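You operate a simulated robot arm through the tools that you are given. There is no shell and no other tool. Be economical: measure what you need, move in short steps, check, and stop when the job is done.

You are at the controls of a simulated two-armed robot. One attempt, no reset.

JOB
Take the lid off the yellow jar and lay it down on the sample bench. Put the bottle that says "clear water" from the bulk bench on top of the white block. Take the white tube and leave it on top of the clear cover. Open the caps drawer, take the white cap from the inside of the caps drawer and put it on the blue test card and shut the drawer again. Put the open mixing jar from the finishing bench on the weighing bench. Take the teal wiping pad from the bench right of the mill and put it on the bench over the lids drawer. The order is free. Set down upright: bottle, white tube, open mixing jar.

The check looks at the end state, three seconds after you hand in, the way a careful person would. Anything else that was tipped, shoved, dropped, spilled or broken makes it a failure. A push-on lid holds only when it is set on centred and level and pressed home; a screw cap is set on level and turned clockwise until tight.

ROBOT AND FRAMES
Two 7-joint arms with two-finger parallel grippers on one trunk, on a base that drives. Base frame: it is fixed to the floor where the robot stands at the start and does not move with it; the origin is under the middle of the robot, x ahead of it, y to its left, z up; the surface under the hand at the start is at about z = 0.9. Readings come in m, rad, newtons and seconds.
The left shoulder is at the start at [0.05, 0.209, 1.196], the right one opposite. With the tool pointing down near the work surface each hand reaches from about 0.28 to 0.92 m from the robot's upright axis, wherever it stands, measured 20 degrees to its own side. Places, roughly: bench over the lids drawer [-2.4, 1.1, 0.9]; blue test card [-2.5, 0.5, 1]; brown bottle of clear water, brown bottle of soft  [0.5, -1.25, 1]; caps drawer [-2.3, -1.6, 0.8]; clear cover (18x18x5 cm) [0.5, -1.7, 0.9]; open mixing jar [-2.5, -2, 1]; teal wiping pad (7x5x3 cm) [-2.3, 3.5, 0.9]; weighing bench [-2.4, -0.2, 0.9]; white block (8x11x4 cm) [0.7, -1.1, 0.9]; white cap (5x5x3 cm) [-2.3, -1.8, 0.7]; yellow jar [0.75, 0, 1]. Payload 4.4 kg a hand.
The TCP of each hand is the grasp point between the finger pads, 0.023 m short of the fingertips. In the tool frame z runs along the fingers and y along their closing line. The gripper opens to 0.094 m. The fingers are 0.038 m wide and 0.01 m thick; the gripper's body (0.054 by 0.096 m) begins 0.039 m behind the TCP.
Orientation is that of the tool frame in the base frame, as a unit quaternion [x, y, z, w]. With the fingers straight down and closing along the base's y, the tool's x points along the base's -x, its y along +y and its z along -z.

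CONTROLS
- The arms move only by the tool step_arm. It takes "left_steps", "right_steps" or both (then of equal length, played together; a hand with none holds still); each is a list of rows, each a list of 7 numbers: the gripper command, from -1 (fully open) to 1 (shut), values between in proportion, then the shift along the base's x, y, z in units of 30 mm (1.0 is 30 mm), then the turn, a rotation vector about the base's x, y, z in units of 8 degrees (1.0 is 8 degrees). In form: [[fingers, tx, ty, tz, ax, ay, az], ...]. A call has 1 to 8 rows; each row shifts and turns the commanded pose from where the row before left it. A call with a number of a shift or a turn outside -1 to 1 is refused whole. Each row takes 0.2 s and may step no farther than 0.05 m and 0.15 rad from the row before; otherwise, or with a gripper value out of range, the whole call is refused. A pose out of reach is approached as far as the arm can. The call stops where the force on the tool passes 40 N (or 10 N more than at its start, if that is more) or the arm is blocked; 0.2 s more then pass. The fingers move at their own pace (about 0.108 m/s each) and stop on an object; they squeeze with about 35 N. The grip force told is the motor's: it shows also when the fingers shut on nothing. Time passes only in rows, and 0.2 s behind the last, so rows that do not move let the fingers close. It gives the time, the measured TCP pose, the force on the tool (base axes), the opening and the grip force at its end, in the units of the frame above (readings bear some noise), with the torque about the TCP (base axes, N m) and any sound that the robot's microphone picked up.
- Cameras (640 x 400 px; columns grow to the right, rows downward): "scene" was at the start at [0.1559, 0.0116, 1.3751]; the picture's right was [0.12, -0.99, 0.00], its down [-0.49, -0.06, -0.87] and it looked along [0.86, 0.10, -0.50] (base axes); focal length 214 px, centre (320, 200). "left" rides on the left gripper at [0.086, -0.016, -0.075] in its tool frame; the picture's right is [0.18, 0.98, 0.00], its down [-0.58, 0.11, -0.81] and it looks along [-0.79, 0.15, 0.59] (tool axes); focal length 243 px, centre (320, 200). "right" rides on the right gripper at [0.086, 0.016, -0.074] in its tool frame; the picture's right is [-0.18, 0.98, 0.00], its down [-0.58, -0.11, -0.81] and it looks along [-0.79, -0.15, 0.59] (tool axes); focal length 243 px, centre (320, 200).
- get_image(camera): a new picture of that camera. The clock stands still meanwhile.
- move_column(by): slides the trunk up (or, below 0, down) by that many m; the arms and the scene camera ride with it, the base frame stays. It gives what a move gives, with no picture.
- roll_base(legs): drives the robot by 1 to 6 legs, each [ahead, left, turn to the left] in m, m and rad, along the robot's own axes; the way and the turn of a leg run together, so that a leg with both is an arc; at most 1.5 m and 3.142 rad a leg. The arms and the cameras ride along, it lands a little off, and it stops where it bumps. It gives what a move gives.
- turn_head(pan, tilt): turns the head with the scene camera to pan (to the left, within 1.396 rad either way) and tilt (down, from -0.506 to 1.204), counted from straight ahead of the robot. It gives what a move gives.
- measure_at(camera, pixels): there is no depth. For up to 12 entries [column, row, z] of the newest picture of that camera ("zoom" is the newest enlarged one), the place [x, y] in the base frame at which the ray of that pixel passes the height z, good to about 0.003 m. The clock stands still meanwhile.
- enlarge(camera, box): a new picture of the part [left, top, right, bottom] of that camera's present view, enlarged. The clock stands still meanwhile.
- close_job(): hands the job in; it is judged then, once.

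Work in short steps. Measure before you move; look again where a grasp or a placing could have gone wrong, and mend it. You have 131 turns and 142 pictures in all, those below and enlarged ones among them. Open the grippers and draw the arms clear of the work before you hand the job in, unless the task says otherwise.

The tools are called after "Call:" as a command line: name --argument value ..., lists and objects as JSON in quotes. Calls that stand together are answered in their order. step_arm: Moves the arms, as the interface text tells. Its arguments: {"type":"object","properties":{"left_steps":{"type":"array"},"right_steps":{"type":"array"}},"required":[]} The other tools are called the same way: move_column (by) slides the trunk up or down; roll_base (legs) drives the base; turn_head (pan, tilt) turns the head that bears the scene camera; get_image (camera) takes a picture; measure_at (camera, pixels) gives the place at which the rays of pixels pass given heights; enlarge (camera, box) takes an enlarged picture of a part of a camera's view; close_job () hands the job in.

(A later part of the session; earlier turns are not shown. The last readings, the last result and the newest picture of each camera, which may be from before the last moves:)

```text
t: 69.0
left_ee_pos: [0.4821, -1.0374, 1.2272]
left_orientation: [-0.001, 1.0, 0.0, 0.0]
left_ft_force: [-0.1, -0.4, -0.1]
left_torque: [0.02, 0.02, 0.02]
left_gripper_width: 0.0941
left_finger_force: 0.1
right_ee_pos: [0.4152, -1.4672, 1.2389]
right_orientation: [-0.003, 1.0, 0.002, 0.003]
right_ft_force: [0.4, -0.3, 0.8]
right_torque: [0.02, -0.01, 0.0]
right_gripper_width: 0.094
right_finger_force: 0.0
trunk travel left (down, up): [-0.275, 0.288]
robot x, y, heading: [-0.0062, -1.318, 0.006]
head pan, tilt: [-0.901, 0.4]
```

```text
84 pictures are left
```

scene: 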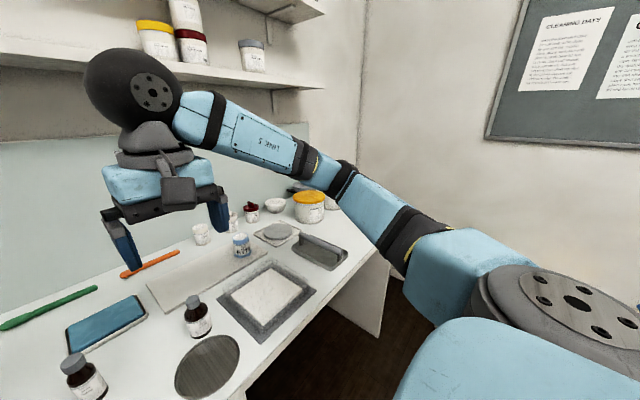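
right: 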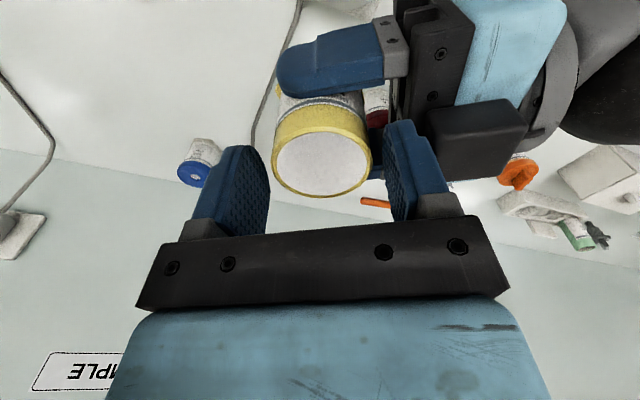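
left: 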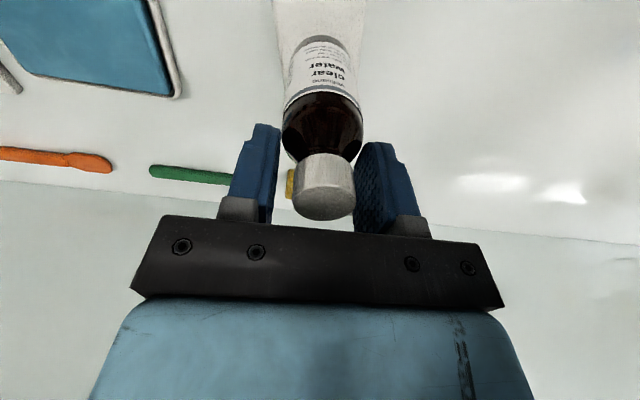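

No white tube here. I look back to the sample bench from this spot, zooming, and then behind.

Call:
turn_head --pan 0.9 --tilt 0.25

Call:
enlarge --camera "scene" --box '[0, 40, 320, 240]'

Call:
enlarge --camera "scene" --box '[160, 110, 320, 210]'

```text
t: 70.8
left_ee_pos: [0.4826, -1.0369, 1.2273]
left_orientation: [-0.001, 1.0, 0.0, -0.001]
left_ft_force: [-0.6, 0.0, 0.3]
left_torque: [0.02, 0.01, 0.01]
left_gripper_width: 0.0941
left_finger_force: 0.1
right_ee_pos: [0.4155, -1.4659, 1.2393]
right_orientation: [-0.003, 1.0, 0.003, 0.002]
right_ft_force: [1.0, 0.1, 0.6]
right_torque: [0.0, -0.02, -0.02]
right_gripper_width: 0.0941
right_finger_force: 0.1
trunk travel left (down, up): [-0.275, 0.288]
robot x, y, heading: [-0.0082, -1.3197, 0.01]
head pan, tilt: [0.901, 0.25]
```

```text
2.00 times, centred on (160, 140) of scene
```

zoom: 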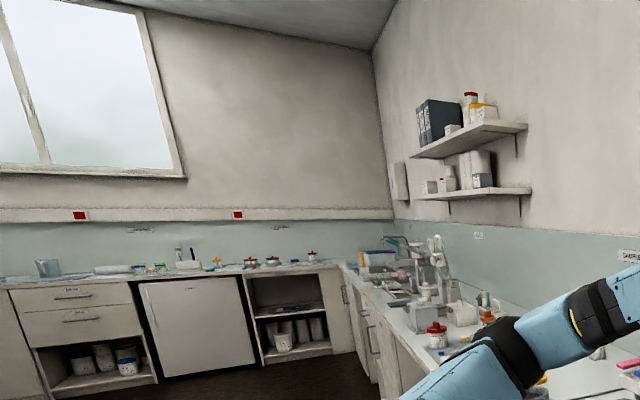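

```text
4.00 times, centred on (240, 160) of scene
```

zoom: 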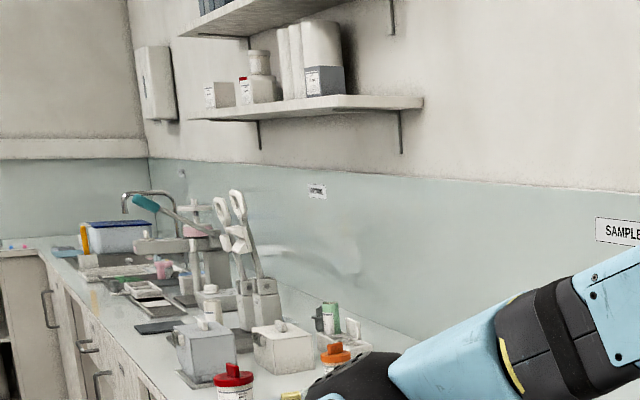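

Beside the green tube at the sample bench's left end there is a small white upright piece. I drive back there to look closely.

Call:
roll_base --legs '[[-0.1, 0, 0], [0, 1.5, 0]]'

Call:
turn_head --pan 0.55 --tilt 0.4

Call:
get_image --camera "scene"

```text
t: 85.1
left_ee_pos: [0.3423, 0.5161, 1.2281]
left_orientation: [-0.017, 1.0, 0.0, 0.001]
left_ft_force: [0.3, -0.2, -1.3]
left_torque: [-0.01, -0.02, -0.04]
left_gripper_width: 0.0939
left_finger_force: 0.2
right_ee_pos: [0.2888, 0.0847, 1.2394]
right_orientation: [-0.02, 1.0, 0.002, 0.003]
right_ft_force: [0.9, -0.5, -0.4]
right_torque: [-0.01, -0.01, -0.01]
right_gripper_width: 0.0938
right_finger_force: 0.1
trunk travel left (down, up): [-0.275, 0.288]
robot x, y, heading: [-0.1364, 0.2146, 0.036]
head pan, tilt: [0.901, 0.25]
```

```text
t: 86.0
left_ee_pos: [0.3422, 0.516, 1.2287]
left_orientation: [-0.017, 1.0, 0.001, 0.0]
left_ft_force: [0.1, -0.1, 0.6]
left_torque: [0.0, -0.02, -0.02]
left_gripper_width: 0.0938
left_finger_force: 0.0
right_ee_pos: [0.2871, 0.0854, 1.2388]
right_orientation: [-0.02, 1.0, 0.003, 0.002]
right_ft_force: [-0.4, -0.4, 0.0]
right_torque: [0.0, 0.03, 0.03]
right_gripper_width: 0.0939
right_finger_force: 0.0
trunk travel left (down, up): [-0.275, 0.288]
robot x, y, heading: [-0.1399, 0.2195, 0.038]
head pan, tilt: [0.55, 0.4]
```

```text
81 pictures are left
```

scene: 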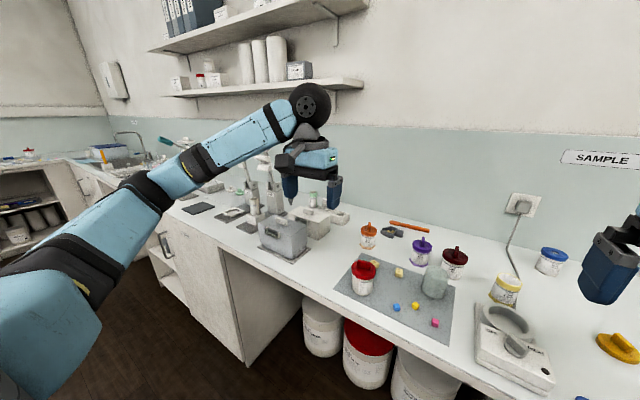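

Call:
step_arm --left_steps '[[-1, 0, -1, 0.3, 0, 0, 0], [-1, 0, -1, 0.3, 0, 0, 0], [-1, 0, -1, 0.3, 0, 0, 0], [-1, 0, -1, 0.3, 0, 0, 0], [-1, 0, -1, 0.3, 0, 0, 0], [-1, 0, -0.5, 0.3, 0, 0, 0]]'

Call:
enlarge --camera "scene" --box '[220, 150, 380, 250]'

Call:
enlarge --camera "scene" --box '[100, 110, 260, 210]'

```text
t: 87.4
left_ee_pos: [0.3427, 0.349, 1.2842]
left_orientation: [-0.017, 1.0, 0.0, 0.0]
left_ft_force: [0.1, -0.9, 0.2]
left_torque: [-0.01, 0.01, -0.03]
left_gripper_width: 0.0943
left_finger_force: 0.1
right_ee_pos: [0.2889, 0.0838, 1.2387]
right_orientation: [-0.019, 1.0, 0.004, 0.003]
right_ft_force: [0.3, -0.7, 0.3]
right_torque: [-0.01, -0.01, 0.04]
right_gripper_width: 0.0941
right_finger_force: 0.1
trunk travel left (down, up): [-0.275, 0.288]
robot x, y, heading: [-0.1392, 0.2159, 0.041]
head pan, tilt: [0.55, 0.4]
```

```text
4.00 times, centred on (300, 200) of scene
```

zoom: 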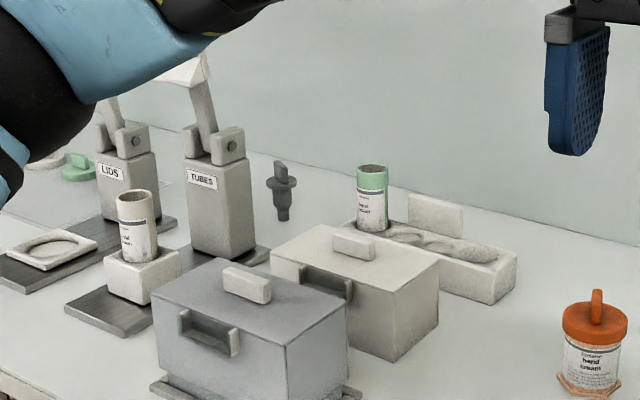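

```text
4.00 times, centred on (180, 160) of scene
```

zoom: 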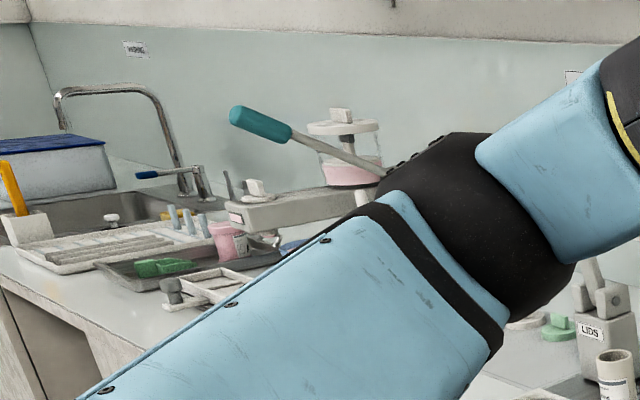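

The white tube stands in the holder of the "TUBES" press at about (254,208) in the scene. I drive left so it is in front of the left hand, then measure it.

Call:
measure_at --camera "scene" --pixels '[[253.75, 199.5, 0.98], [253.75, 199.5, 1.02], [253.75, 199.5, 1.06], [252, 236, 0.9], [313, 192, 1.0]]'

Call:
roll_base --legs '[[0.0, 0.65, -0.038]]'

Call:
turn_head --pan 0.35 --tilt 0.5

Call:
get_image --camera "scene"

```text
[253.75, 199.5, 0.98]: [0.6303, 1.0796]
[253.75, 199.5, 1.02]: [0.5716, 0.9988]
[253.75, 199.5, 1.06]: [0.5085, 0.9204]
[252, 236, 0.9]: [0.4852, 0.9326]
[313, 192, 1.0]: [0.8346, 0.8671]
```

```text
t: 93.6
left_ee_pos: [0.3371, 0.9913, 1.2842]
left_orientation: [0.005, 1.0, 0.0, 0.0]
left_ft_force: [0.2, -0.3, 0.1]
left_torque: [-0.02, 0.05, -0.03]
left_gripper_width: 0.0939
left_finger_force: 0.0
right_ee_pos: [0.2717, 0.7289, 1.2389]
right_orientation: [0.003, 1.0, 0.003, 0.003]
right_ft_force: [1.0, -0.4, 0.3]
right_torque: [0.0, -0.01, -0.01]
right_gripper_width: 0.0939
right_finger_force: 0.0
trunk travel left (down, up): [-0.275, 0.288]
robot x, y, heading: [-0.1472, 0.8774, -0.005]
head pan, tilt: [0.55, 0.4]
```

```text
t: 94.4
left_ee_pos: [0.3383, 0.9904, 1.2839]
left_orientation: [0.005, 1.0, 0.001, 0.0]
left_ft_force: [1.0, -0.5, 0.4]
left_torque: [0.02, -0.01, -0.01]
left_gripper_width: 0.0939
left_finger_force: 0.2
right_ee_pos: [0.2714, 0.729, 1.239]
right_orientation: [0.003, 1.0, 0.002, 0.003]
right_ft_force: [0.1, 0.1, -0.7]
right_torque: [-0.03, 0.02, 0.01]
right_gripper_width: 0.0939
right_finger_force: 0.0
trunk travel left (down, up): [-0.275, 0.288]
robot x, y, heading: [-0.1488, 0.8784, -0.008]
head pan, tilt: [0.351, 0.499]
```

```text
78 pictures are left
```

scene: 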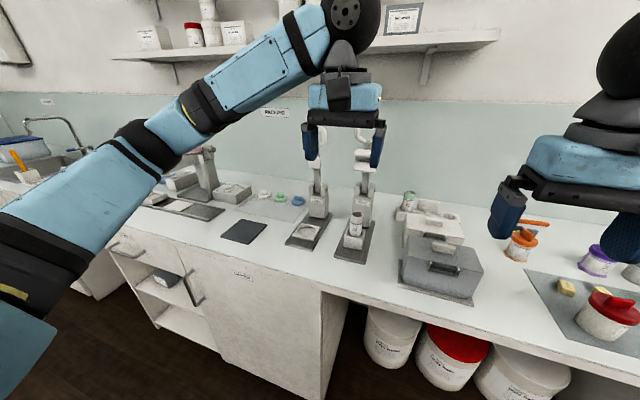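

Call:
enlarge --camera "scene" --box '[280, 130, 440, 280]'

Call:
measure_at --camera "scene" --pixels '[[356, 213, 0.98], [356, 213, 1.0], [356, 213, 1.02], [356, 213, 1.04], [353, 249, 0.9], [350, 262, 0.9]]'

Call:
get_image --camera "left"

```text
2.67 times, centred on (360, 205) of scene
```

zoom: 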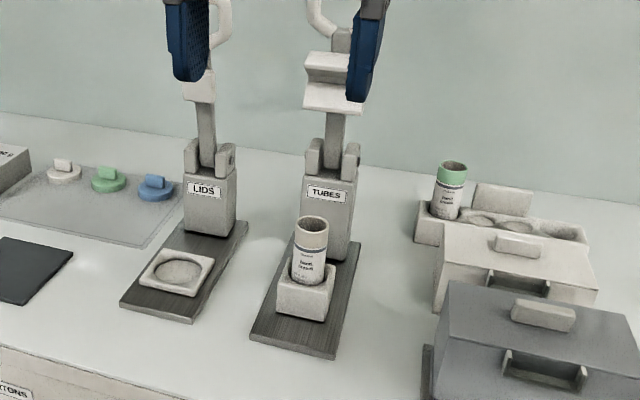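

```text
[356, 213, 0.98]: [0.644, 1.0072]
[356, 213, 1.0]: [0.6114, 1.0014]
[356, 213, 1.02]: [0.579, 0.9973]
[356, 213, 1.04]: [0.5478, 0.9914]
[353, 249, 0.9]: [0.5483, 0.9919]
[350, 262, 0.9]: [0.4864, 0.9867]
```

```text
76 pictures are left
```

left: 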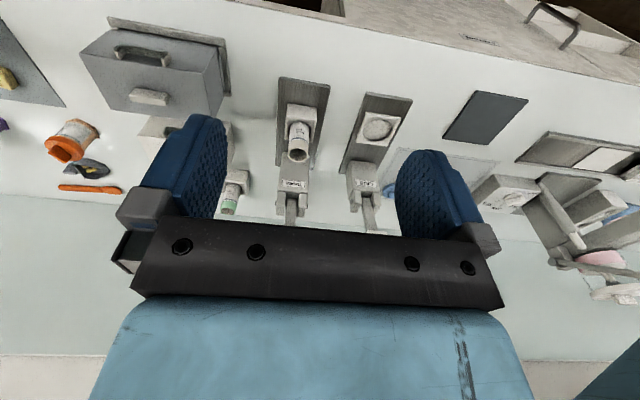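

I triangulate the tube top (left view (298,153), scene (356,213)) and the press's upper parts that could hinder the hand.

Call:
measure_at --camera "left" --pixels '[[298, 153, 0.98], [298, 153, 1.0], [298, 153, 1.02], [298, 153, 1.04], [300, 99, 0.92], [292, 190, 1.0], [290, 215, 1.1]]'

Call:
enlarge --camera "left" --box '[240, 60, 400, 240]'

```text
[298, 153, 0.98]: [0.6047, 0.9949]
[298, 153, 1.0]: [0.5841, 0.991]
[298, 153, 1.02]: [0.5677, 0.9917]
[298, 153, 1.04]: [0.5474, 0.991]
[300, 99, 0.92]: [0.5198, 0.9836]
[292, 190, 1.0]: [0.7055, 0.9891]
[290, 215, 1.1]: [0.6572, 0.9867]
```

```text
2.22 times, centred on (320, 150) of left
```

zoom: 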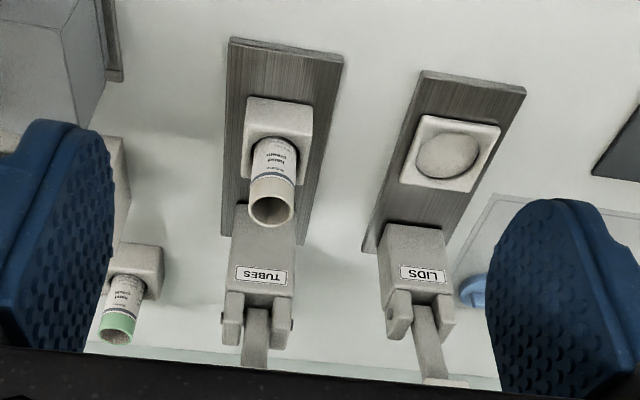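

Tube top ≈(0.556,0.992,1.035). I bring the left hand above it to z≈1.12 and check the clearance to the press.

Call:
step_arm --left_steps '[[-0.4, 0.9, 0.02, -0.68, 0, 0, 0], [-0.4, 0.9, 0.02, -0.68, 0, 0, 0], [-0.4, 0.9, 0.02, -0.68, 0, 0, 0], [-0.4, 0.9, 0, -0.68, 0, 0, 0], [-0.4, 0.9, 0, -0.68, 0, 0, 0], [-0.4, 0.9, 0, -0.68, 0, 0, 0], [-0.4, 0.9, 0, -0.68, 0, 0, 0], [-0.4, 0.9, 0, -0.68, 0, 0, 0]]'

Call:
get_image --camera "left"

Call:
enlarge --camera "scene" --box '[280, 130, 440, 280]'

```text
t: 96.2
left_ee_pos: [0.5525, 0.9948, 1.1225]
left_orientation: [0.005, 1.0, 0.001, -0.001]
left_ft_force: [0.3, 0.2, -0.2]
left_torque: [-0.02, -0.03, 0.02]
left_gripper_width: 0.0656
left_finger_force: 0.1
right_ee_pos: [0.272, 0.7285, 1.2388]
right_orientation: [0.003, 1.0, 0.003, 0.003]
right_ft_force: [0.3, 0.2, -0.6]
right_torque: [-0.01, 0.05, -0.04]
right_gripper_width: 0.094
right_finger_force: 0.2
trunk travel left (down, up): [-0.275, 0.288]
robot x, y, heading: [-0.1474, 0.8832, -0.006]
head pan, tilt: [0.351, 0.499]
```

```text
74 pictures are left
```

left: 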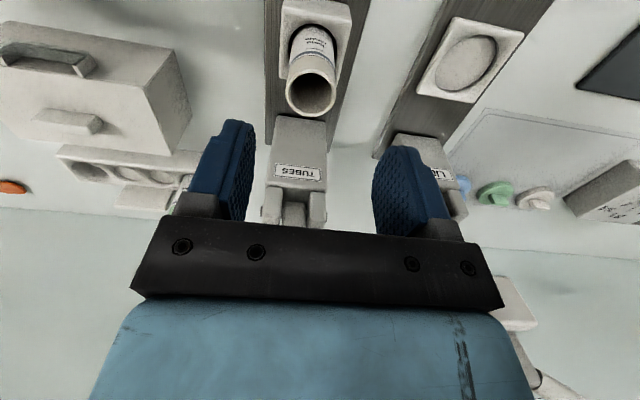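

```text
2.67 times, centred on (360, 205) of scene
```

zoom: 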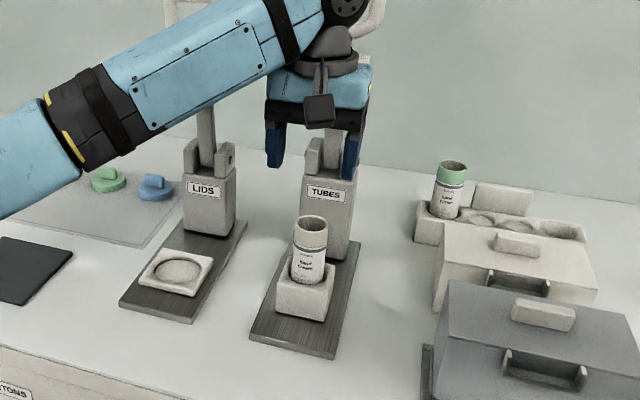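

Call:
measure_at --camera "left" --pixels '[[311, 93, 1.0], [311, 93, 1.02], [311, 93, 1.04], [300, 118, 0.98], [300, 118, 1.02], [300, 185, 1.02], [300, 185, 1.05]]'

Call:
measure_at --camera "scene" --pixels '[[396.5, 213, 1.0], [396.5, 213, 1.02], [396.5, 213, 1.03], [396.5, 213, 1.04]]'

```text
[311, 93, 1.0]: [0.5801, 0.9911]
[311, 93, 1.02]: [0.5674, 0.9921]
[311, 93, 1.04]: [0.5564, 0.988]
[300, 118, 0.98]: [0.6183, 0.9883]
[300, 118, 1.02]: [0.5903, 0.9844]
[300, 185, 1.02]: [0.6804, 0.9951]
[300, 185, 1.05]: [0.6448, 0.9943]
```

```text
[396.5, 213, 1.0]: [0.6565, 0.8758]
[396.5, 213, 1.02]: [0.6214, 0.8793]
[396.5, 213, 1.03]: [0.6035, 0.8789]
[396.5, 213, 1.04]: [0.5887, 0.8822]
```

Tube axis ≈(0.560,0.991), top ≈1.032. I descend to z≈1.018 around it.

Call:
step_arm --left_steps '[[-0.4, 0.15, -0.1, -0.8, 0, 0, 0], [-0.4, 0.1, 0, -0.8, 0, 0, 0], [-0.4, 0, 0, -0.7, 0, 0, 0], [-0.4, 0, 0, -0.7, 0, 0, 0], [-0.4, 0, 0, -0.5, 0, 0, 0]]'

Call:
get_image --camera "left"

Call:
enlarge --camera "scene" --box '[300, 160, 420, 260]'

```text
t: 97.4
left_ee_pos: [0.5623, 0.9897, 1.0156]
left_orientation: [0.005, 1.0, 0.0, 0.0]
left_ft_force: [-0.1, 0.4, 0.1]
left_torque: [0.01, 0.05, 0.0]
left_gripper_width: 0.066
left_finger_force: 0.1
right_ee_pos: [0.272, 0.7296, 1.2396]
right_orientation: [0.003, 1.0, 0.003, 0.003]
right_ft_force: [1.0, -0.1, -0.1]
right_torque: [0.02, 0.0, 0.02]
right_gripper_width: 0.094
right_finger_force: 0.1
trunk travel left (down, up): [-0.275, 0.288]
robot x, y, heading: [-0.1497, 0.877, -0.009]
head pan, tilt: [0.351, 0.499]
```

```text
72 pictures are left
```

left: 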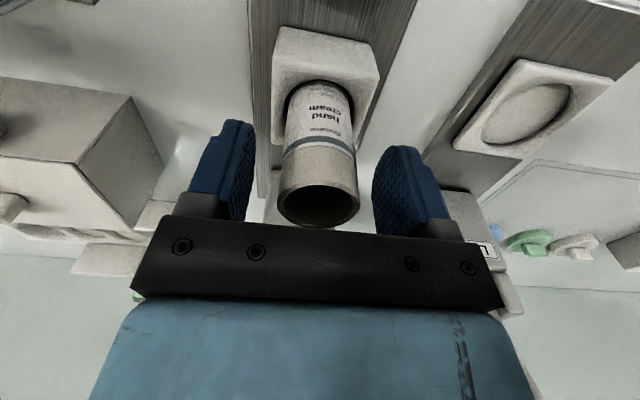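

```text
4.00 times, centred on (360, 210) of scene
```

zoom: 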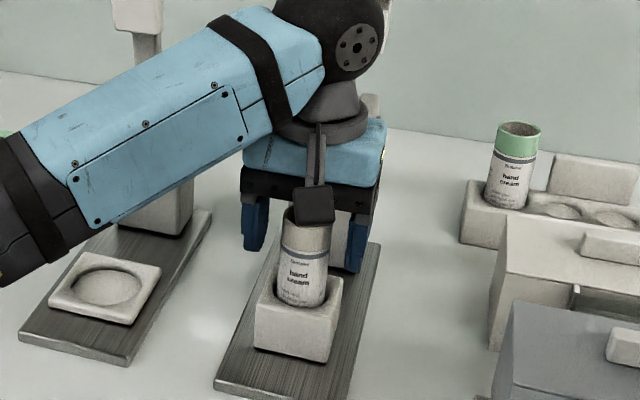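

Tube centred between the fingers. I close and lift slowly.

Call:
step_arm --left_steps '[[0, 0, 0, 0, 0, 0, 0], [0.4, 0, 0, 0, 0, 0, 0], [1, 0, 0, 0, 0, 0, 0], [1, 0, 0, 0, 0, 0, 0], [1, 0, 0, 0.3, 0, 0, 0], [1, 0, 0, 0.5, 0, 0, 0]]'

Call:
enlarge --camera "scene" --box '[300, 160, 420, 260]'

```text
t: 98.8
left_ee_pos: [0.5609, 0.991, 1.0397]
left_orientation: [0.005, 1.0, 0.0, -0.001]
left_ft_force: [0.0, 0.4, -1.3]
left_torque: [0.0, 0.0, -0.02]
left_gripper_width: 0.037
left_finger_force: 34.9
right_ee_pos: [0.2715, 0.7292, 1.2387]
right_orientation: [0.004, 1.0, 0.003, 0.002]
right_ft_force: [0.9, -0.4, 0.6]
right_torque: [-0.02, -0.01, 0.0]
right_gripper_width: 0.094
right_finger_force: 0.0
trunk travel left (down, up): [-0.275, 0.288]
robot x, y, heading: [-0.1466, 0.8781, -0.005]
head pan, tilt: [0.351, 0.499]
```

```text
4.00 times, centred on (360, 210) of scene
```

zoom: 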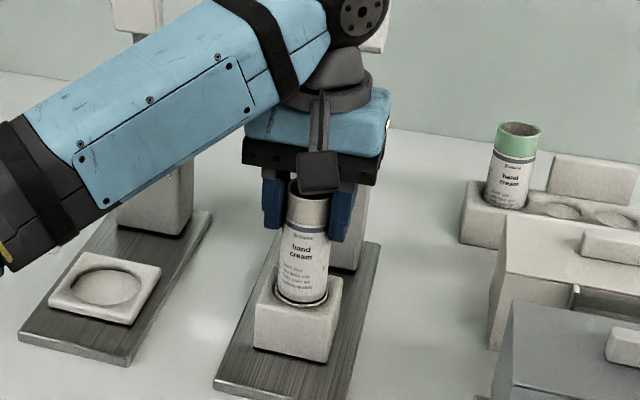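

It slides out. I lift on, draw back and look at the whole tube.

Call:
step_arm --left_steps '[[1, 0, 0, 0.7, 0, 0, 0], [1, 0, 0, 0.9, 0, 0, 0], [1, 0, 0, 0.9, 0, 0, 0], [1, 0, 0, 0.9, 0, 0, 0], [1, -0.7, 0, 0.9, 0, 0, 0], [1, -0.9, 0, 0.9, 0, 0, 0], [1, -0.9, 0, 0.3, 0, 0, 0], [1, -0.9, 0, 0, 0, 0, 0]]'

Call:
get_image --camera "scene"

```text
t: 100.6
left_ee_pos: [0.458, 0.9922, 1.2083]
left_orientation: [0.005, 1.0, -0.001, -0.001]
left_ft_force: [-0.1, 0.5, 0.3]
left_torque: [0.02, 0.0, -0.02]
left_gripper_width: 0.0372
left_finger_force: 35.2
right_ee_pos: [0.2721, 0.7292, 1.2396]
right_orientation: [0.003, 1.0, 0.003, 0.003]
right_ft_force: [0.7, 0.2, 0.5]
right_torque: [0.03, 0.01, 0.01]
right_gripper_width: 0.0941
right_finger_force: 0.0
trunk travel left (down, up): [-0.275, 0.288]
robot x, y, heading: [-0.1453, 0.8802, -0.004]
head pan, tilt: [0.351, 0.499]
```

```text
69 pictures are left
```

scene: 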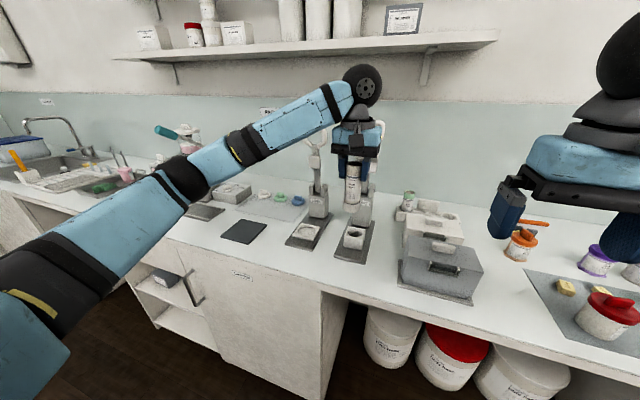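

I measure the tube's bottom, pull the hand back for travel, and drive to the bulk bench (2.6 m to the right).

Call:
measure_at --camera "scene" --pixels '[[352, 206, 1.08], [352, 206, 1.1], [352, 206, 1.12], [352, 206, 1.14]]'

Call:
step_arm --left_steps '[[1, -1, 0, 0, 0, 0, 0], [1, -1, 0, 0, 0, 0, 0], [1, -1, 0, 0, 0, 0, 0], [1, -1, 0, 0, 0, 0, 0]]'

Call:
roll_base --legs '[[0, -1.3, 0], [0, -1.3, 0]]'

Call:
turn_head --pan 0.0 --tilt 0.6

Call:
get_image --camera "scene"

```text
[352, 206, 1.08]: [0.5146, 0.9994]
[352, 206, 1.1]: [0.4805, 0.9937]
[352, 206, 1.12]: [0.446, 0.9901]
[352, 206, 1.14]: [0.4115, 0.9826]
```

```text
t: 101.6
left_ee_pos: [0.3382, 0.9911, 1.2071]
left_orientation: [0.005, 1.0, 0.0, -0.001]
left_ft_force: [0.1, 0.6, -0.4]
left_torque: [0.0, -0.02, 0.02]
left_gripper_width: 0.0371
left_finger_force: 34.7
right_ee_pos: [0.2714, 0.7288, 1.238]
right_orientation: [0.004, 1.0, 0.002, 0.004]
right_ft_force: [0.0, 0.8, -0.4]
right_torque: [-0.01, -0.03, 0.03]
right_gripper_width: 0.0935
right_finger_force: 0.0
trunk travel left (down, up): [-0.275, 0.288]
robot x, y, heading: [-0.1504, 0.8822, -0.005]
head pan, tilt: [0.351, 0.499]
```

```text
t: 124.3
left_ee_pos: [0.3128, -1.6077, 1.2064]
left_orientation: [0.019, 1.0, 0.0, 0.0]
left_ft_force: [-0.7, -0.5, -0.2]
left_torque: [-0.01, 0.02, 0.01]
left_gripper_width: 0.0369
left_finger_force: 34.8
right_ee_pos: [0.2387, -1.8671, 1.2386]
right_orientation: [0.016, 1.0, 0.002, 0.002]
right_ft_force: [0.8, 0.5, 0.6]
right_torque: [-0.01, -0.02, -0.04]
right_gripper_width: 0.0942
right_finger_force: 0.1
trunk travel left (down, up): [-0.275, 0.288]
robot x, y, heading: [-0.1794, -1.7056, -0.036]
head pan, tilt: [0.351, 0.499]
```

```text
t: 125.1
left_ee_pos: [0.3137, -1.6066, 1.2072]
left_orientation: [0.018, 1.0, 0.0, -0.001]
left_ft_force: [-0.6, 0.6, 0.1]
left_torque: [0.01, 0.02, -0.01]
left_gripper_width: 0.0371
left_finger_force: 35.4
right_ee_pos: [0.2393, -1.8677, 1.2396]
right_orientation: [0.016, 1.0, 0.003, 0.002]
right_ft_force: [0.9, 0.1, 0.6]
right_torque: [0.0, 0.01, -0.02]
right_gripper_width: 0.0942
right_finger_force: 0.1
trunk travel left (down, up): [-0.275, 0.288]
robot x, y, heading: [-0.176, -1.7081, -0.033]
head pan, tilt: [0.0, 0.6]
```

```text
68 pictures are left
```

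scene: 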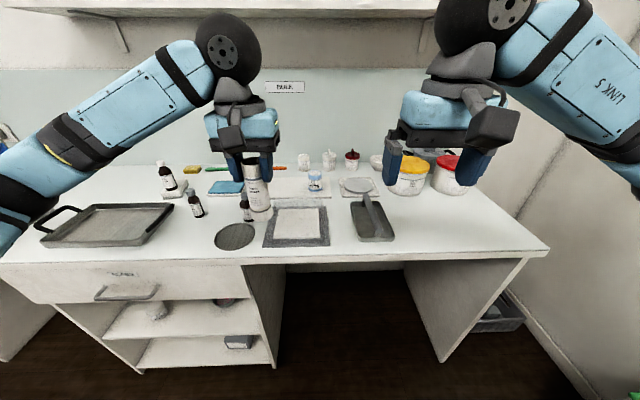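

The tube is upright in hand, its bottom ≈0.095 below the TCP. I enlarge the cover at (298,222) to find its top centre.

Call:
enlarge --camera "scene" --box '[230, 180, 360, 260]'

```text
4.92 times, centred on (295, 220) of scene
```

zoom: 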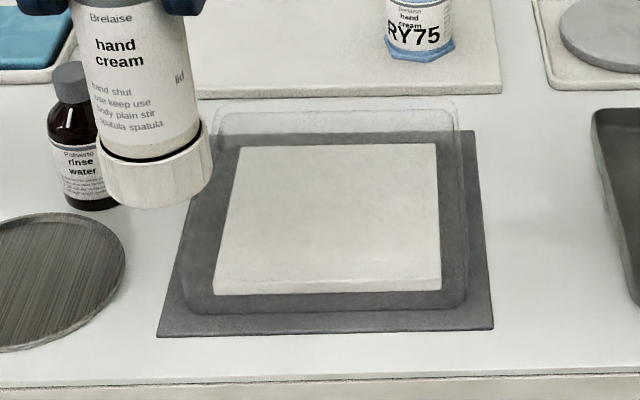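

Call:
measure_at --camera "zoom" --pixels '[[182, 310, 0.903], [464, 308, 0.903], [222, 110, 0.95], [452, 110, 0.95], [232, 147, 0.905], [437, 144, 0.905], [441, 291, 0.905], [214, 295, 0.905], [157, 337, 0.9], [493, 330, 0.9], [474, 131, 0.9], [213, 133, 0.9]]'

```text
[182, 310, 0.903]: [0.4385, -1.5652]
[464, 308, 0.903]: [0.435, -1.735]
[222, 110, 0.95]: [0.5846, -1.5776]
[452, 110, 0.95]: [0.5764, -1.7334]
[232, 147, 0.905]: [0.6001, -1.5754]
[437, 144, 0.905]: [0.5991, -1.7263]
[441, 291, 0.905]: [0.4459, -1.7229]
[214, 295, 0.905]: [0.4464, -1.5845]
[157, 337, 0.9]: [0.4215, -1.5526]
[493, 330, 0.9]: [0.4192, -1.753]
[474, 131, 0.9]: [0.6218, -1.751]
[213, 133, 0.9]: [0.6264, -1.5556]
```

Cover centre ≈(0.52,-1.652), top ≈0.95. I move the tube over it and lower to about 15 mm above.

Call:
step_arm --left_steps '[[1, 0.98, -0.21, 0, 0, 0, 0], [1, 0.98, -0.21, 0, 0, 0, 0], [1, 0.98, -0.21, 0, 0, 0, 0], [1, 0.98, -0.21, 0, 0, 0, 0], [1, 0.98, -0.21, 0, 0, 0, 0], [1, 0.98, -0.21, -0.5, 0, 0, 0], [1, 0.98, -0.21, -0.8, 0, 0, 0], [1, 0, 0, -0.9, 0, 0, 0]]'

Call:
step_arm --left_steps '[[1, 0, 0, -0.9, 0, 0, 0], [1, 0, 0, -0.9, 0, 0, 0], [1, 0, 0, -0.6, 0, 0, 0]]'

Call:
enlarge --camera "scene" --box '[230, 160, 360, 260]'

```text
t: 126.9
left_ee_pos: [0.5207, -1.6537, 1.1399]
left_orientation: [0.017, 1.0, 0.0, 0.0]
left_ft_force: [0.8, -0.6, 0.4]
left_torque: [-0.02, -0.01, 0.0]
left_gripper_width: 0.037
left_finger_force: 35.0
right_ee_pos: [0.238, -1.8665, 1.2387]
right_orientation: [0.016, 1.0, 0.003, 0.003]
right_ft_force: [0.1, 0.8, -0.6]
right_torque: [-0.01, 0.0, 0.0]
right_gripper_width: 0.0943
right_finger_force: 0.1
trunk travel left (down, up): [-0.275, 0.288]
robot x, y, heading: [-0.1732, -1.7064, -0.033]
head pan, tilt: [0.0, 0.6]
```

```text
t: 127.7
left_ee_pos: [0.5205, -1.6528, 1.067]
left_orientation: [0.017, 1.0, -0.001, -0.002]
left_ft_force: [0.0, -1.1, -0.7]
left_torque: [0.0, -0.01, -0.01]
left_gripper_width: 0.037
left_finger_force: 35.1
right_ee_pos: [0.2403, -1.8657, 1.2385]
right_orientation: [0.015, 1.0, 0.003, 0.002]
right_ft_force: [0.7, -0.7, 0.1]
right_torque: [0.0, -0.02, -0.03]
right_gripper_width: 0.0941
right_finger_force: 0.1
trunk travel left (down, up): [-0.275, 0.288]
robot x, y, heading: [-0.1742, -1.7009, -0.033]
head pan, tilt: [0.0, 0.6]
```

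```text
4.00 times, centred on (295, 210) of scene
```

zoom: 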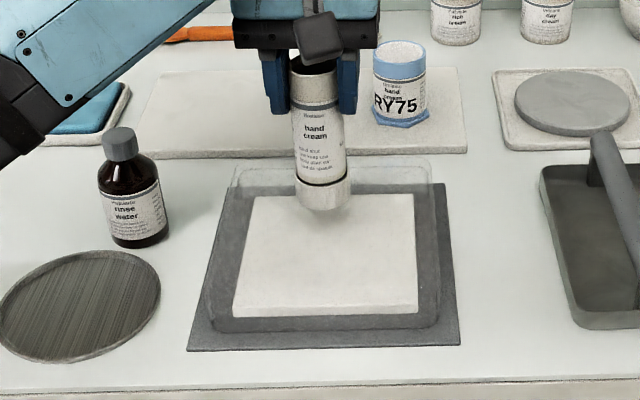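

Tube bottom at (325,207) of the zoom is over the cover's top. I lower slowly to contact.

Call:
step_arm --left_steps '[[1, 0, 0, -0.3, 0, 0, 0], [1, 0, 0, -0.15, 0, 0, 0], [1, 0, 0, -0.08, 0, 0, 0], [1, 0, 0, -0.08, 0, 0, 0]]'

Call:
enlarge --camera "scene" --box '[230, 160, 360, 260]'

```text
t: 128.7
left_ee_pos: [0.5203, -1.6509, 1.0496]
left_orientation: [0.018, 1.0, 0.0, 0.0]
left_ft_force: [0.3, -0.2, -0.8]
left_torque: [0.01, 0.03, 0.01]
left_gripper_width: 0.0372
left_finger_force: 35.4
right_ee_pos: [0.2403, -1.8666, 1.237]
right_orientation: [0.016, 1.0, 0.003, 0.002]
right_ft_force: [0.0, 0.2, -0.2]
right_torque: [0.0, 0.0, -0.01]
right_gripper_width: 0.0943
right_finger_force: 0.1
trunk travel left (down, up): [-0.275, 0.288]
robot x, y, heading: [-0.1776, -1.7106, -0.035]
head pan, tilt: [0.0, 0.6]
```

```text
4.00 times, centred on (295, 210) of scene
```

zoom: 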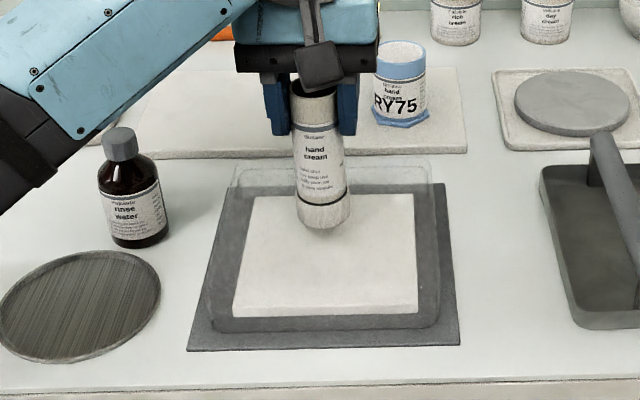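

Call:
step_arm --left_steps '[[1, 0, 0, -0.08, 0, 0, 0], [1, 0, 0, -0.08, 0, 0, 0]]'

Call:
step_arm --left_steps '[[1, 0, 0, -0.06, 0, 0, 0], [1, 0, 0, -0.06, 0, 0, 0]]'

```text
t: 129.3
left_ee_pos: [0.5184, -1.6508, 1.0493]
left_orientation: [0.017, 1.0, 0.001, 0.003]
left_ft_force: [5.5, 2.0, 19.6]
left_torque: [0.15, -0.69, 0.0]
left_gripper_width: 0.0372
left_finger_force: 35.2
right_ee_pos: [0.2372, -1.8686, 1.2385]
right_orientation: [0.016, 1.0, 0.003, 0.004]
right_ft_force: [0.6, 0.2, 0.3]
right_torque: [0.0, 0.0, -0.01]
right_gripper_width: 0.0941
right_finger_force: 0.0
trunk travel left (down, up): [-0.275, 0.288]
robot x, y, heading: [-0.1783, -1.7037, -0.032]
head pan, tilt: [0.0, 0.6]
```

```text
t: 129.9
left_ee_pos: [0.5185, -1.6512, 1.0483]
left_orientation: [0.02, 1.0, -0.002, 0.005]
left_ft_force: [-4.3, 1.7, 16.5]
left_torque: [0.2, 0.51, -0.01]
left_gripper_width: 0.0369
left_finger_force: 35.3
right_ee_pos: [0.2371, -1.8672, 1.2381]
right_orientation: [0.016, 1.0, 0.003, 0.004]
right_ft_force: [0.7, 1.2, -0.3]
right_torque: [0.0, -0.01, 0.01]
right_gripper_width: 0.0939
right_finger_force: 0.1
trunk travel left (down, up): [-0.275, 0.288]
robot x, y, heading: [-0.1752, -1.7062, -0.035]
head pan, tilt: [0.0, 0.6]
stopped in row 2 (left hand): the force on the tool passed its limit at 42 N (the readings are from after the stop); the commanded pose is now the measured one
```

Contact is firm. I ease up 2 mm, open, rise and look.

Call:
step_arm --left_steps '[[1, 0, 0, 0.05, 0, 0, 0], [0.4, 0, 0, 0, 0, 0, 0], [-0.4, 0, 0, 0, 0, 0, 0], [-0.4, 0, 0, 0.4, 0, 0, 0], [-0.4, 0, 0, 1, 0, 0, 0], [-0.4, 0, 0, 1, 0, 0, 0], [-0.4, 0, 0, 1, 0, 0, 0], [-0.4, -1, 0.5, 1, 0, 0, 0]]'

Call:
enlarge --camera "scene" --box '[230, 160, 360, 260]'

```text
t: 131.7
left_ee_pos: [0.4879, -1.6322, 1.1797]
left_orientation: [0.019, 1.0, 0.0, 0.004]
left_ft_force: [0.6, 0.2, -0.3]
left_torque: [0.02, -0.04, 0.02]
left_gripper_width: 0.0656
left_finger_force: 0.0
right_ee_pos: [0.2365, -1.8654, 1.2403]
right_orientation: [0.016, 1.0, 0.002, 0.004]
right_ft_force: [-0.6, 0.3, 0.6]
right_torque: [0.0, 0.01, 0.03]
right_gripper_width: 0.0941
right_finger_force: 0.1
trunk travel left (down, up): [-0.275, 0.288]
robot x, y, heading: [-0.1738, -1.7019, -0.029]
head pan, tilt: [0.0, 0.6]
```

```text
4.00 times, centred on (295, 210) of scene
```

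zoom: 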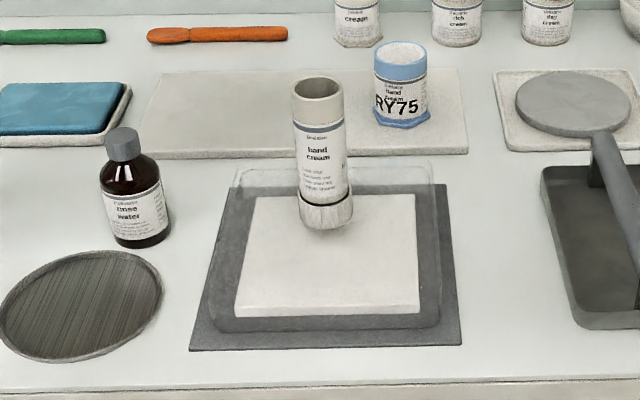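

The tube stands upright on the cover. I retract the left hand, back off, turn round and approach the benches on the other side near the caps drawer.

Call:
step_arm --left_steps '[[-0.4, -1, 0.3, 0.3, 0, 0, 0], [-1, -1, 0.3, 0.3, 0, 0, 0], [-1, -1, 0.3, 0.3, 0, 0, 0], [-1, -1, 0.3, 0.3, 0, 0, 0], [-1, -1, 0.3, 0.3, 0, 0, 0]]'

Call:
roll_base --legs '[[-0.65, 0, 0], [0, 0, 1.6], [0, 0, 1.575], [0.6, 0, 0]]'

Call:
turn_head --pan 0.0 --tilt 0.55

Call:
get_image --camera "scene"

```text
t: 132.9
left_ee_pos: [0.3349, -1.591, 1.2266]
left_orientation: [0.018, 1.0, -0.002, 0.002]
left_ft_force: [-0.6, -0.2, -0.4]
left_torque: [0.01, -0.02, -0.02]
left_gripper_width: 0.0939
left_finger_force: 0.0
right_ee_pos: [0.2381, -1.8667, 1.2401]
right_orientation: [0.015, 1.0, 0.003, 0.004]
right_ft_force: [-0.2, -0.4, -0.3]
right_torque: [-0.05, 0.01, 0.03]
right_gripper_width: 0.0941
right_finger_force: 0.0
trunk travel left (down, up): [-0.275, 0.288]
robot x, y, heading: [-0.1782, -1.7085, -0.034]
head pan, tilt: [0.0, 0.6]
```

```text
t: 147.1
left_ee_pos: [-1.9546, -1.6922, 1.2259]
left_orientation: [0.999, -0.055, -0.003, -0.001]
left_ft_force: [-0.9, 0.9, 0.6]
left_torque: [0.0, 0.0, -0.01]
left_gripper_width: 0.0939
left_finger_force: 0.1
right_ee_pos: [-1.8356, -1.4251, 1.2378]
right_orientation: [0.999, -0.052, -0.002, 0.002]
right_ft_force: [0.5, 0.1, 0.1]
right_torque: [0.0, 0.01, -0.02]
right_gripper_width: 0.0939
right_finger_force: 0.1
trunk travel left (down, up): [-0.275, 0.288]
robot x, y, heading: [-1.4353, -1.6161, 3.036]
head pan, tilt: [0.0, 0.6]
```

```text
t: 147.8
left_ee_pos: [-1.9543, -1.6918, 1.2251]
left_orientation: [0.998, -0.055, -0.002, -0.001]
left_ft_force: [0.3, -0.4, 0.8]
left_torque: [-0.01, 0.0, 0.01]
left_gripper_width: 0.0938
left_finger_force: 0.1
right_ee_pos: [-1.8356, -1.4248, 1.2386]
right_orientation: [0.999, -0.052, -0.003, 0.003]
right_ft_force: [0.0, 0.4, 1.1]
right_torque: [0.01, 0.02, 0.03]
right_gripper_width: 0.0941
right_finger_force: 0.1
trunk travel left (down, up): [-0.275, 0.288]
robot x, y, heading: [-1.4304, -1.619, 3.034]
head pan, tilt: [0.0, 0.55]
```

```text
63 pictures are left
```

scene: 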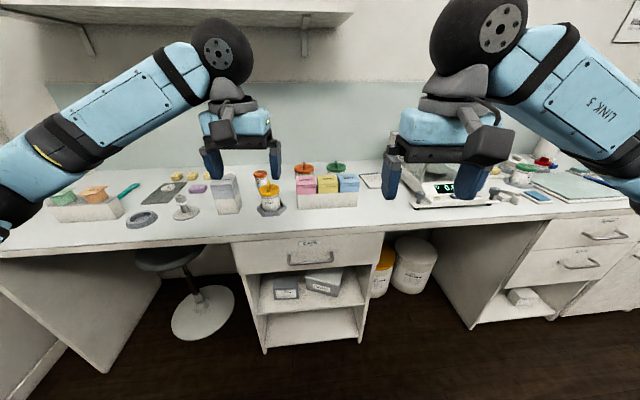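

Facing the other side: the caps drawer with its handle is at (310,258). I enlarge the bench to find the open mixing jar.

Call:
enlarge --camera "scene" --box '[40, 140, 360, 280]'

Call:
enlarge --camera "scene" --box '[230, 220, 390, 320]'

Call:
enlarge --camera "scene" --box '[340, 130, 640, 310]'

```text
2.00 times, centred on (200, 210) of scene
```

zoom: 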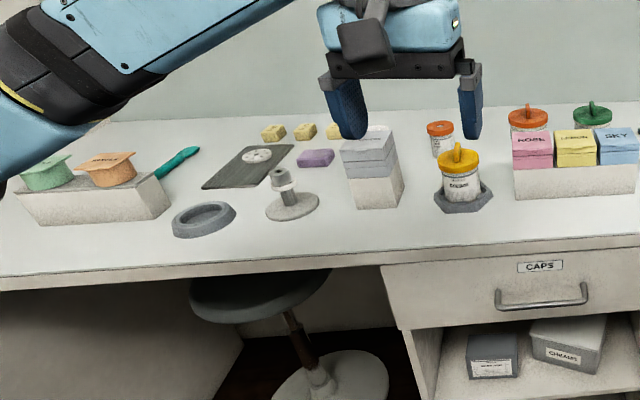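

```text
4.00 times, centred on (310, 270) of scene
```

zoom: 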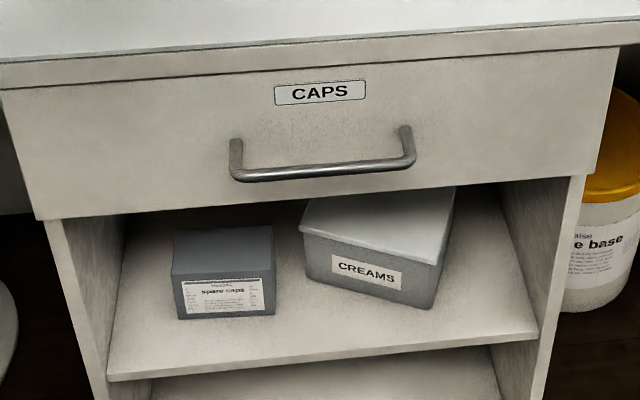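

```text
2.13 times, centred on (490, 220) of scene
```

zoom: 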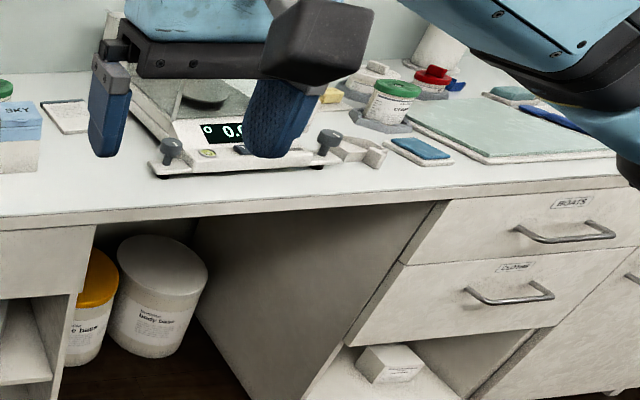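

The jar is likely hidden behind the left hand. First the drawer: I measure the handle ray at several heights and the bench edge.

Call:
measure_at --camera "scene" --pixels '[[310, 232, 0.9], [310.5, 261, 0.82], [310.5, 261, 0.8], [310.5, 261, 0.78], [310.5, 261, 0.76], [289, 260.5, 0.8], [333, 258, 0.8], [231, 242, 0.88], [385, 231, 0.88], [240, 273, 0.75], [375, 265, 0.75]]'

Call:
step_arm --left_steps '[[-1, 0.6, 0.3, 0, 0, 0, 0], [-1, 0.6, 0.3, 0, 0, 0, 0], [-1, 0.6, 0.3, 0, 0, 0, 0], [-1, 0.6, -0.3, 0, 0, 0, 0]]'

Call:
turn_head --pan 0.3 --tilt 0.45

Call:
get_image --camera "scene"

```text
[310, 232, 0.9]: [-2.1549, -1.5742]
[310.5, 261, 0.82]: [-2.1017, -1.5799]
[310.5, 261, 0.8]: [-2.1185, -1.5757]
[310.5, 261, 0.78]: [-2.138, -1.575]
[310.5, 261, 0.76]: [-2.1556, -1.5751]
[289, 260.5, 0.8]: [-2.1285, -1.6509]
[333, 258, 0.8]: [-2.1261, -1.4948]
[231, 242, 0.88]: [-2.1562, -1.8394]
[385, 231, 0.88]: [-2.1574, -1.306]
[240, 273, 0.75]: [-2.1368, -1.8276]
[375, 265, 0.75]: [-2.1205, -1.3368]
```

```text
t: 148.8
left_ee_pos: [-1.8814, -1.6748, 1.2282]
left_orientation: [0.998, -0.055, -0.002, -0.001]
left_ft_force: [0.1, -0.3, -0.8]
left_torque: [0.05, 0.01, -0.01]
left_gripper_width: 0.0939
left_finger_force: 0.0
right_ee_pos: [-1.8367, -1.4261, 1.2384]
right_orientation: [0.999, -0.052, -0.003, 0.003]
right_ft_force: [-0.3, -0.6, -0.2]
right_torque: [0.02, -0.03, -0.02]
right_gripper_width: 0.0939
right_finger_force: 0.0
trunk travel left (down, up): [-0.275, 0.288]
robot x, y, heading: [-1.433, -1.6169, 3.034]
head pan, tilt: [0.0, 0.55]
```

```text
t: 149.6
left_ee_pos: [-1.8826, -1.6748, 1.2265]
left_orientation: [0.998, -0.055, -0.003, -0.001]
left_ft_force: [-0.1, 0.1, 1.1]
left_torque: [0.02, -0.03, 0.02]
left_gripper_width: 0.094
left_finger_force: 0.1
right_ee_pos: [-1.8365, -1.4253, 1.2388]
right_orientation: [0.999, -0.052, -0.003, 0.003]
right_ft_force: [0.3, 0.2, 0.1]
right_torque: [0.02, 0.0, 0.02]
right_gripper_width: 0.0939
right_finger_force: 0.0
trunk travel left (down, up): [-0.275, 0.288]
robot x, y, heading: [-1.4315, -1.615, 3.032]
head pan, tilt: [0.3, 0.45]
```

```text
59 pictures are left
```

scene: 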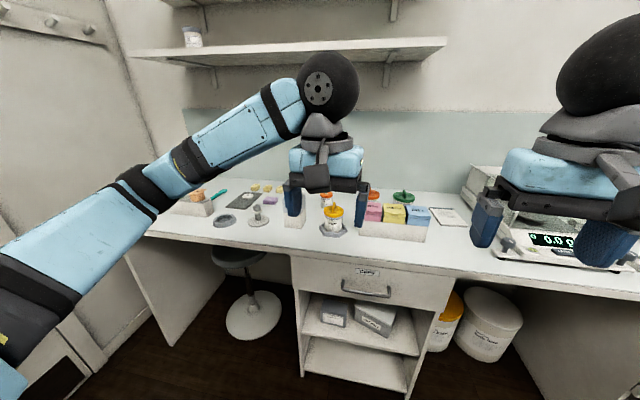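

Handle ≈(-2.115,-1.575,0.80), bench edge x≈-2.155. I square up the base, drive a little closer, lower the trunk, and turn the right hand to point level with the fingers closing vertically.

Call:
roll_base --legs '[[0.1, 0, 0.108]]'

Call:
step_arm --right_steps '[[-1, 0, 0, 0, 0, 0, 0.94], [-1, 0, 0, 0, 0, 0, 0.94], [-1, 0, 0, 0, 0, 0, 0.94], [-1, 0, 0, 0, 0, 0, 0.94], [-1, 0, 0, 0, 0, 0, 0.94], [-1, 0, 0, 0, 0, 0, 0.94], [-1, 0, 0, 0, 0, 0, 0.94], [-1, 0, 0, 0, 0, 0, 0.94]]'

Call:
step_arm --right_steps '[[-1, 0, 0, 0, 0, 0, 0.94], [-1, 0, 0, 0, 0, 0, 0.94], [-1, 0, 0, 0, 0, 0, 0.94], [-1, 0, 0, 0, 0, 0, 0.94], [-1, 0, 0, 0, 0, 0.94, 0], [-1, 0, 0, 0, 0, 0.94, 0], [-1, 0, 0, 0, 0, 0.94, 0], [-1, 0, 0, 0, 0, 0.94, 0]]'

Call:
step_arm --right_steps '[[-1, 0, 0, 0, 0, 0.94, 0], [-1, 0, 0, 0, 0, 0.94, 0], [-1, 0, 0, 0, 0, 0.94, 0], [-1, 0, 0, 0, 0, 0.94, 0], [-1, 0, 0, 0, 0, 0.94, 0], [-1, 0, 0, 0, 0, 0.94, 0], [-1, 0, 0, 0, 0, 0.94, 0], [-1, 0, 0, 0, 0, 0.94, 0]]'

Call:
move_column --by -0.25

Call:
turn_head --pan 0.1 --tilt 0.5

Call:
get_image --camera "scene"

```text
t: 150.7
left_ee_pos: [-1.9739, -1.7178, 1.226]
left_orientation: [1.0, -0.002, -0.003, 0.0]
left_ft_force: [0.0, -0.9, 0.9]
left_torque: [0.02, -0.02, -0.01]
left_gripper_width: 0.094
left_finger_force: 0.1
right_ee_pos: [-1.9542, -1.4627, 1.2381]
right_orientation: [1.0, 0.0, -0.003, 0.003]
right_ft_force: [-0.4, 1.0, 0.3]
right_torque: [-0.01, 0.0, 0.0]
right_gripper_width: 0.0939
right_finger_force: 0.1
trunk travel left (down, up): [-0.275, 0.288]
robot x, y, heading: [-1.5333, -1.6091, -3.147]
head pan, tilt: [0.3, 0.45]
```

```text
t: 152.5
left_ee_pos: [-1.9736, -1.7178, 1.227]
left_orientation: [1.0, -0.002, -0.002, -0.001]
left_ft_force: [0.1, -0.2, -0.8]
left_torque: [0.02, 0.0, -0.04]
left_gripper_width: 0.0942
left_finger_force: 0.1
right_ee_pos: [-1.9542, -1.4627, 1.2385]
right_orientation: [0.865, 0.502, -0.001, 0.004]
right_ft_force: [-0.2, 0.2, -0.3]
right_torque: [-0.02, 0.06, 0.02]
right_gripper_width: 0.0941
right_finger_force: 0.2
trunk travel left (down, up): [-0.275, 0.288]
robot x, y, heading: [-1.5329, -1.6129, -3.143]
head pan, tilt: [0.3, 0.45]
```

```text
t: 154.3
left_ee_pos: [-1.9731, -1.7151, 1.2275]
left_orientation: [1.0, -0.001, -0.002, -0.001]
left_ft_force: [0.3, -0.4, -0.1]
left_torque: [0.0, -0.01, -0.02]
left_gripper_width: 0.094
left_finger_force: 0.1
right_ee_pos: [-1.9186, -1.4978, 1.2361]
right_orientation: [0.681, 0.686, -0.184, -0.181]
right_ft_force: [0.3, 0.7, 0.3]
right_torque: [-0.02, 0.01, 0.03]
right_gripper_width: 0.0939
right_finger_force: 0.0
right hand out of reach, approached as far as the arm can: row 4, 6, 7
trunk travel left (down, up): [-0.275, 0.288]
robot x, y, heading: [-1.5342, -1.6109, -3.14]
head pan, tilt: [0.3, 0.45]
```

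```text
t: 156.1
left_ee_pos: [-1.973, -1.7167, 1.2259]
left_orientation: [1.0, -0.002, -0.002, -0.001]
left_ft_force: [0.8, -0.6, -0.1]
left_torque: [0.03, 0.0, -0.04]
left_gripper_width: 0.094
left_finger_force: 0.1
right_ee_pos: [-1.9485, -1.5318, 1.2517]
right_orientation: [0.498, 0.502, -0.5, -0.5]
right_ft_force: [-1.1, -0.7, -0.1]
right_torque: [0.0, 0.02, -0.02]
right_gripper_width: 0.094
right_finger_force: 0.2
right hand out of reach, approached as far as the arm can: row 4, 5, 6, 7, 8
trunk travel left (down, up): [-0.275, 0.288]
robot x, y, heading: [-1.5356, -1.6139, -3.143]
head pan, tilt: [0.3, 0.45]
```

```text
t: 158.7
left_ee_pos: [-1.9733, -1.7171, 0.9773]
left_orientation: [1.0, -0.001, -0.003, -0.001]
left_ft_force: [0.1, -0.8, 0.3]
left_torque: [0.04, -0.01, -0.03]
left_gripper_width: 0.0939
left_finger_force: 0.0
right_ee_pos: [-1.9501, -1.5312, 1.0025]
right_orientation: [0.498, 0.503, -0.499, -0.5]
right_ft_force: [-0.3, -0.8, 0.2]
right_torque: [0.0, 0.02, 0.03]
right_gripper_width: 0.0943
right_finger_force: 0.0
trunk travel left (down, up): [-0.025, 0.538]
robot x, y, heading: [-1.532, -1.6084, -3.137]
head pan, tilt: [0.3, 0.45]
```

```text
t: 159.4
left_ee_pos: [-1.9744, -1.7171, 0.9766]
left_orientation: [1.0, -0.001, -0.003, -0.001]
left_ft_force: [-0.3, 0.2, -1.4]
left_torque: [0.0, -0.01, 0.02]
left_gripper_width: 0.0938
left_finger_force: 0.1
right_ee_pos: [-1.951, -1.5302, 1.0003]
right_orientation: [0.498, 0.503, -0.499, -0.499]
right_ft_force: [-0.2, 0.1, -0.2]
right_torque: [0.02, 0.03, 0.0]
right_gripper_width: 0.0939
right_finger_force: 0.1
trunk travel left (down, up): [-0.025, 0.538]
robot x, y, heading: [-1.5369, -1.6095, -3.142]
head pan, tilt: [0.099, 0.499]
```

```text
58 pictures are left
```

scene: 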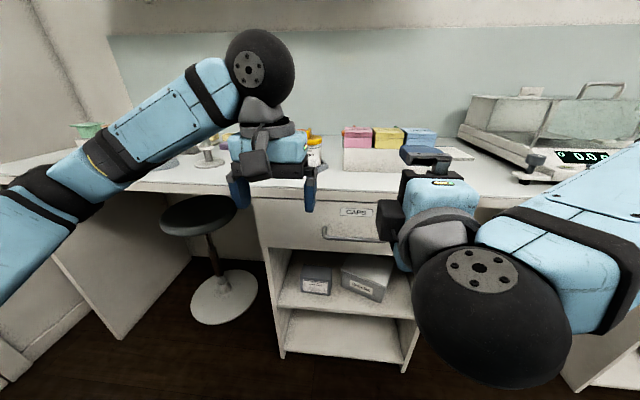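

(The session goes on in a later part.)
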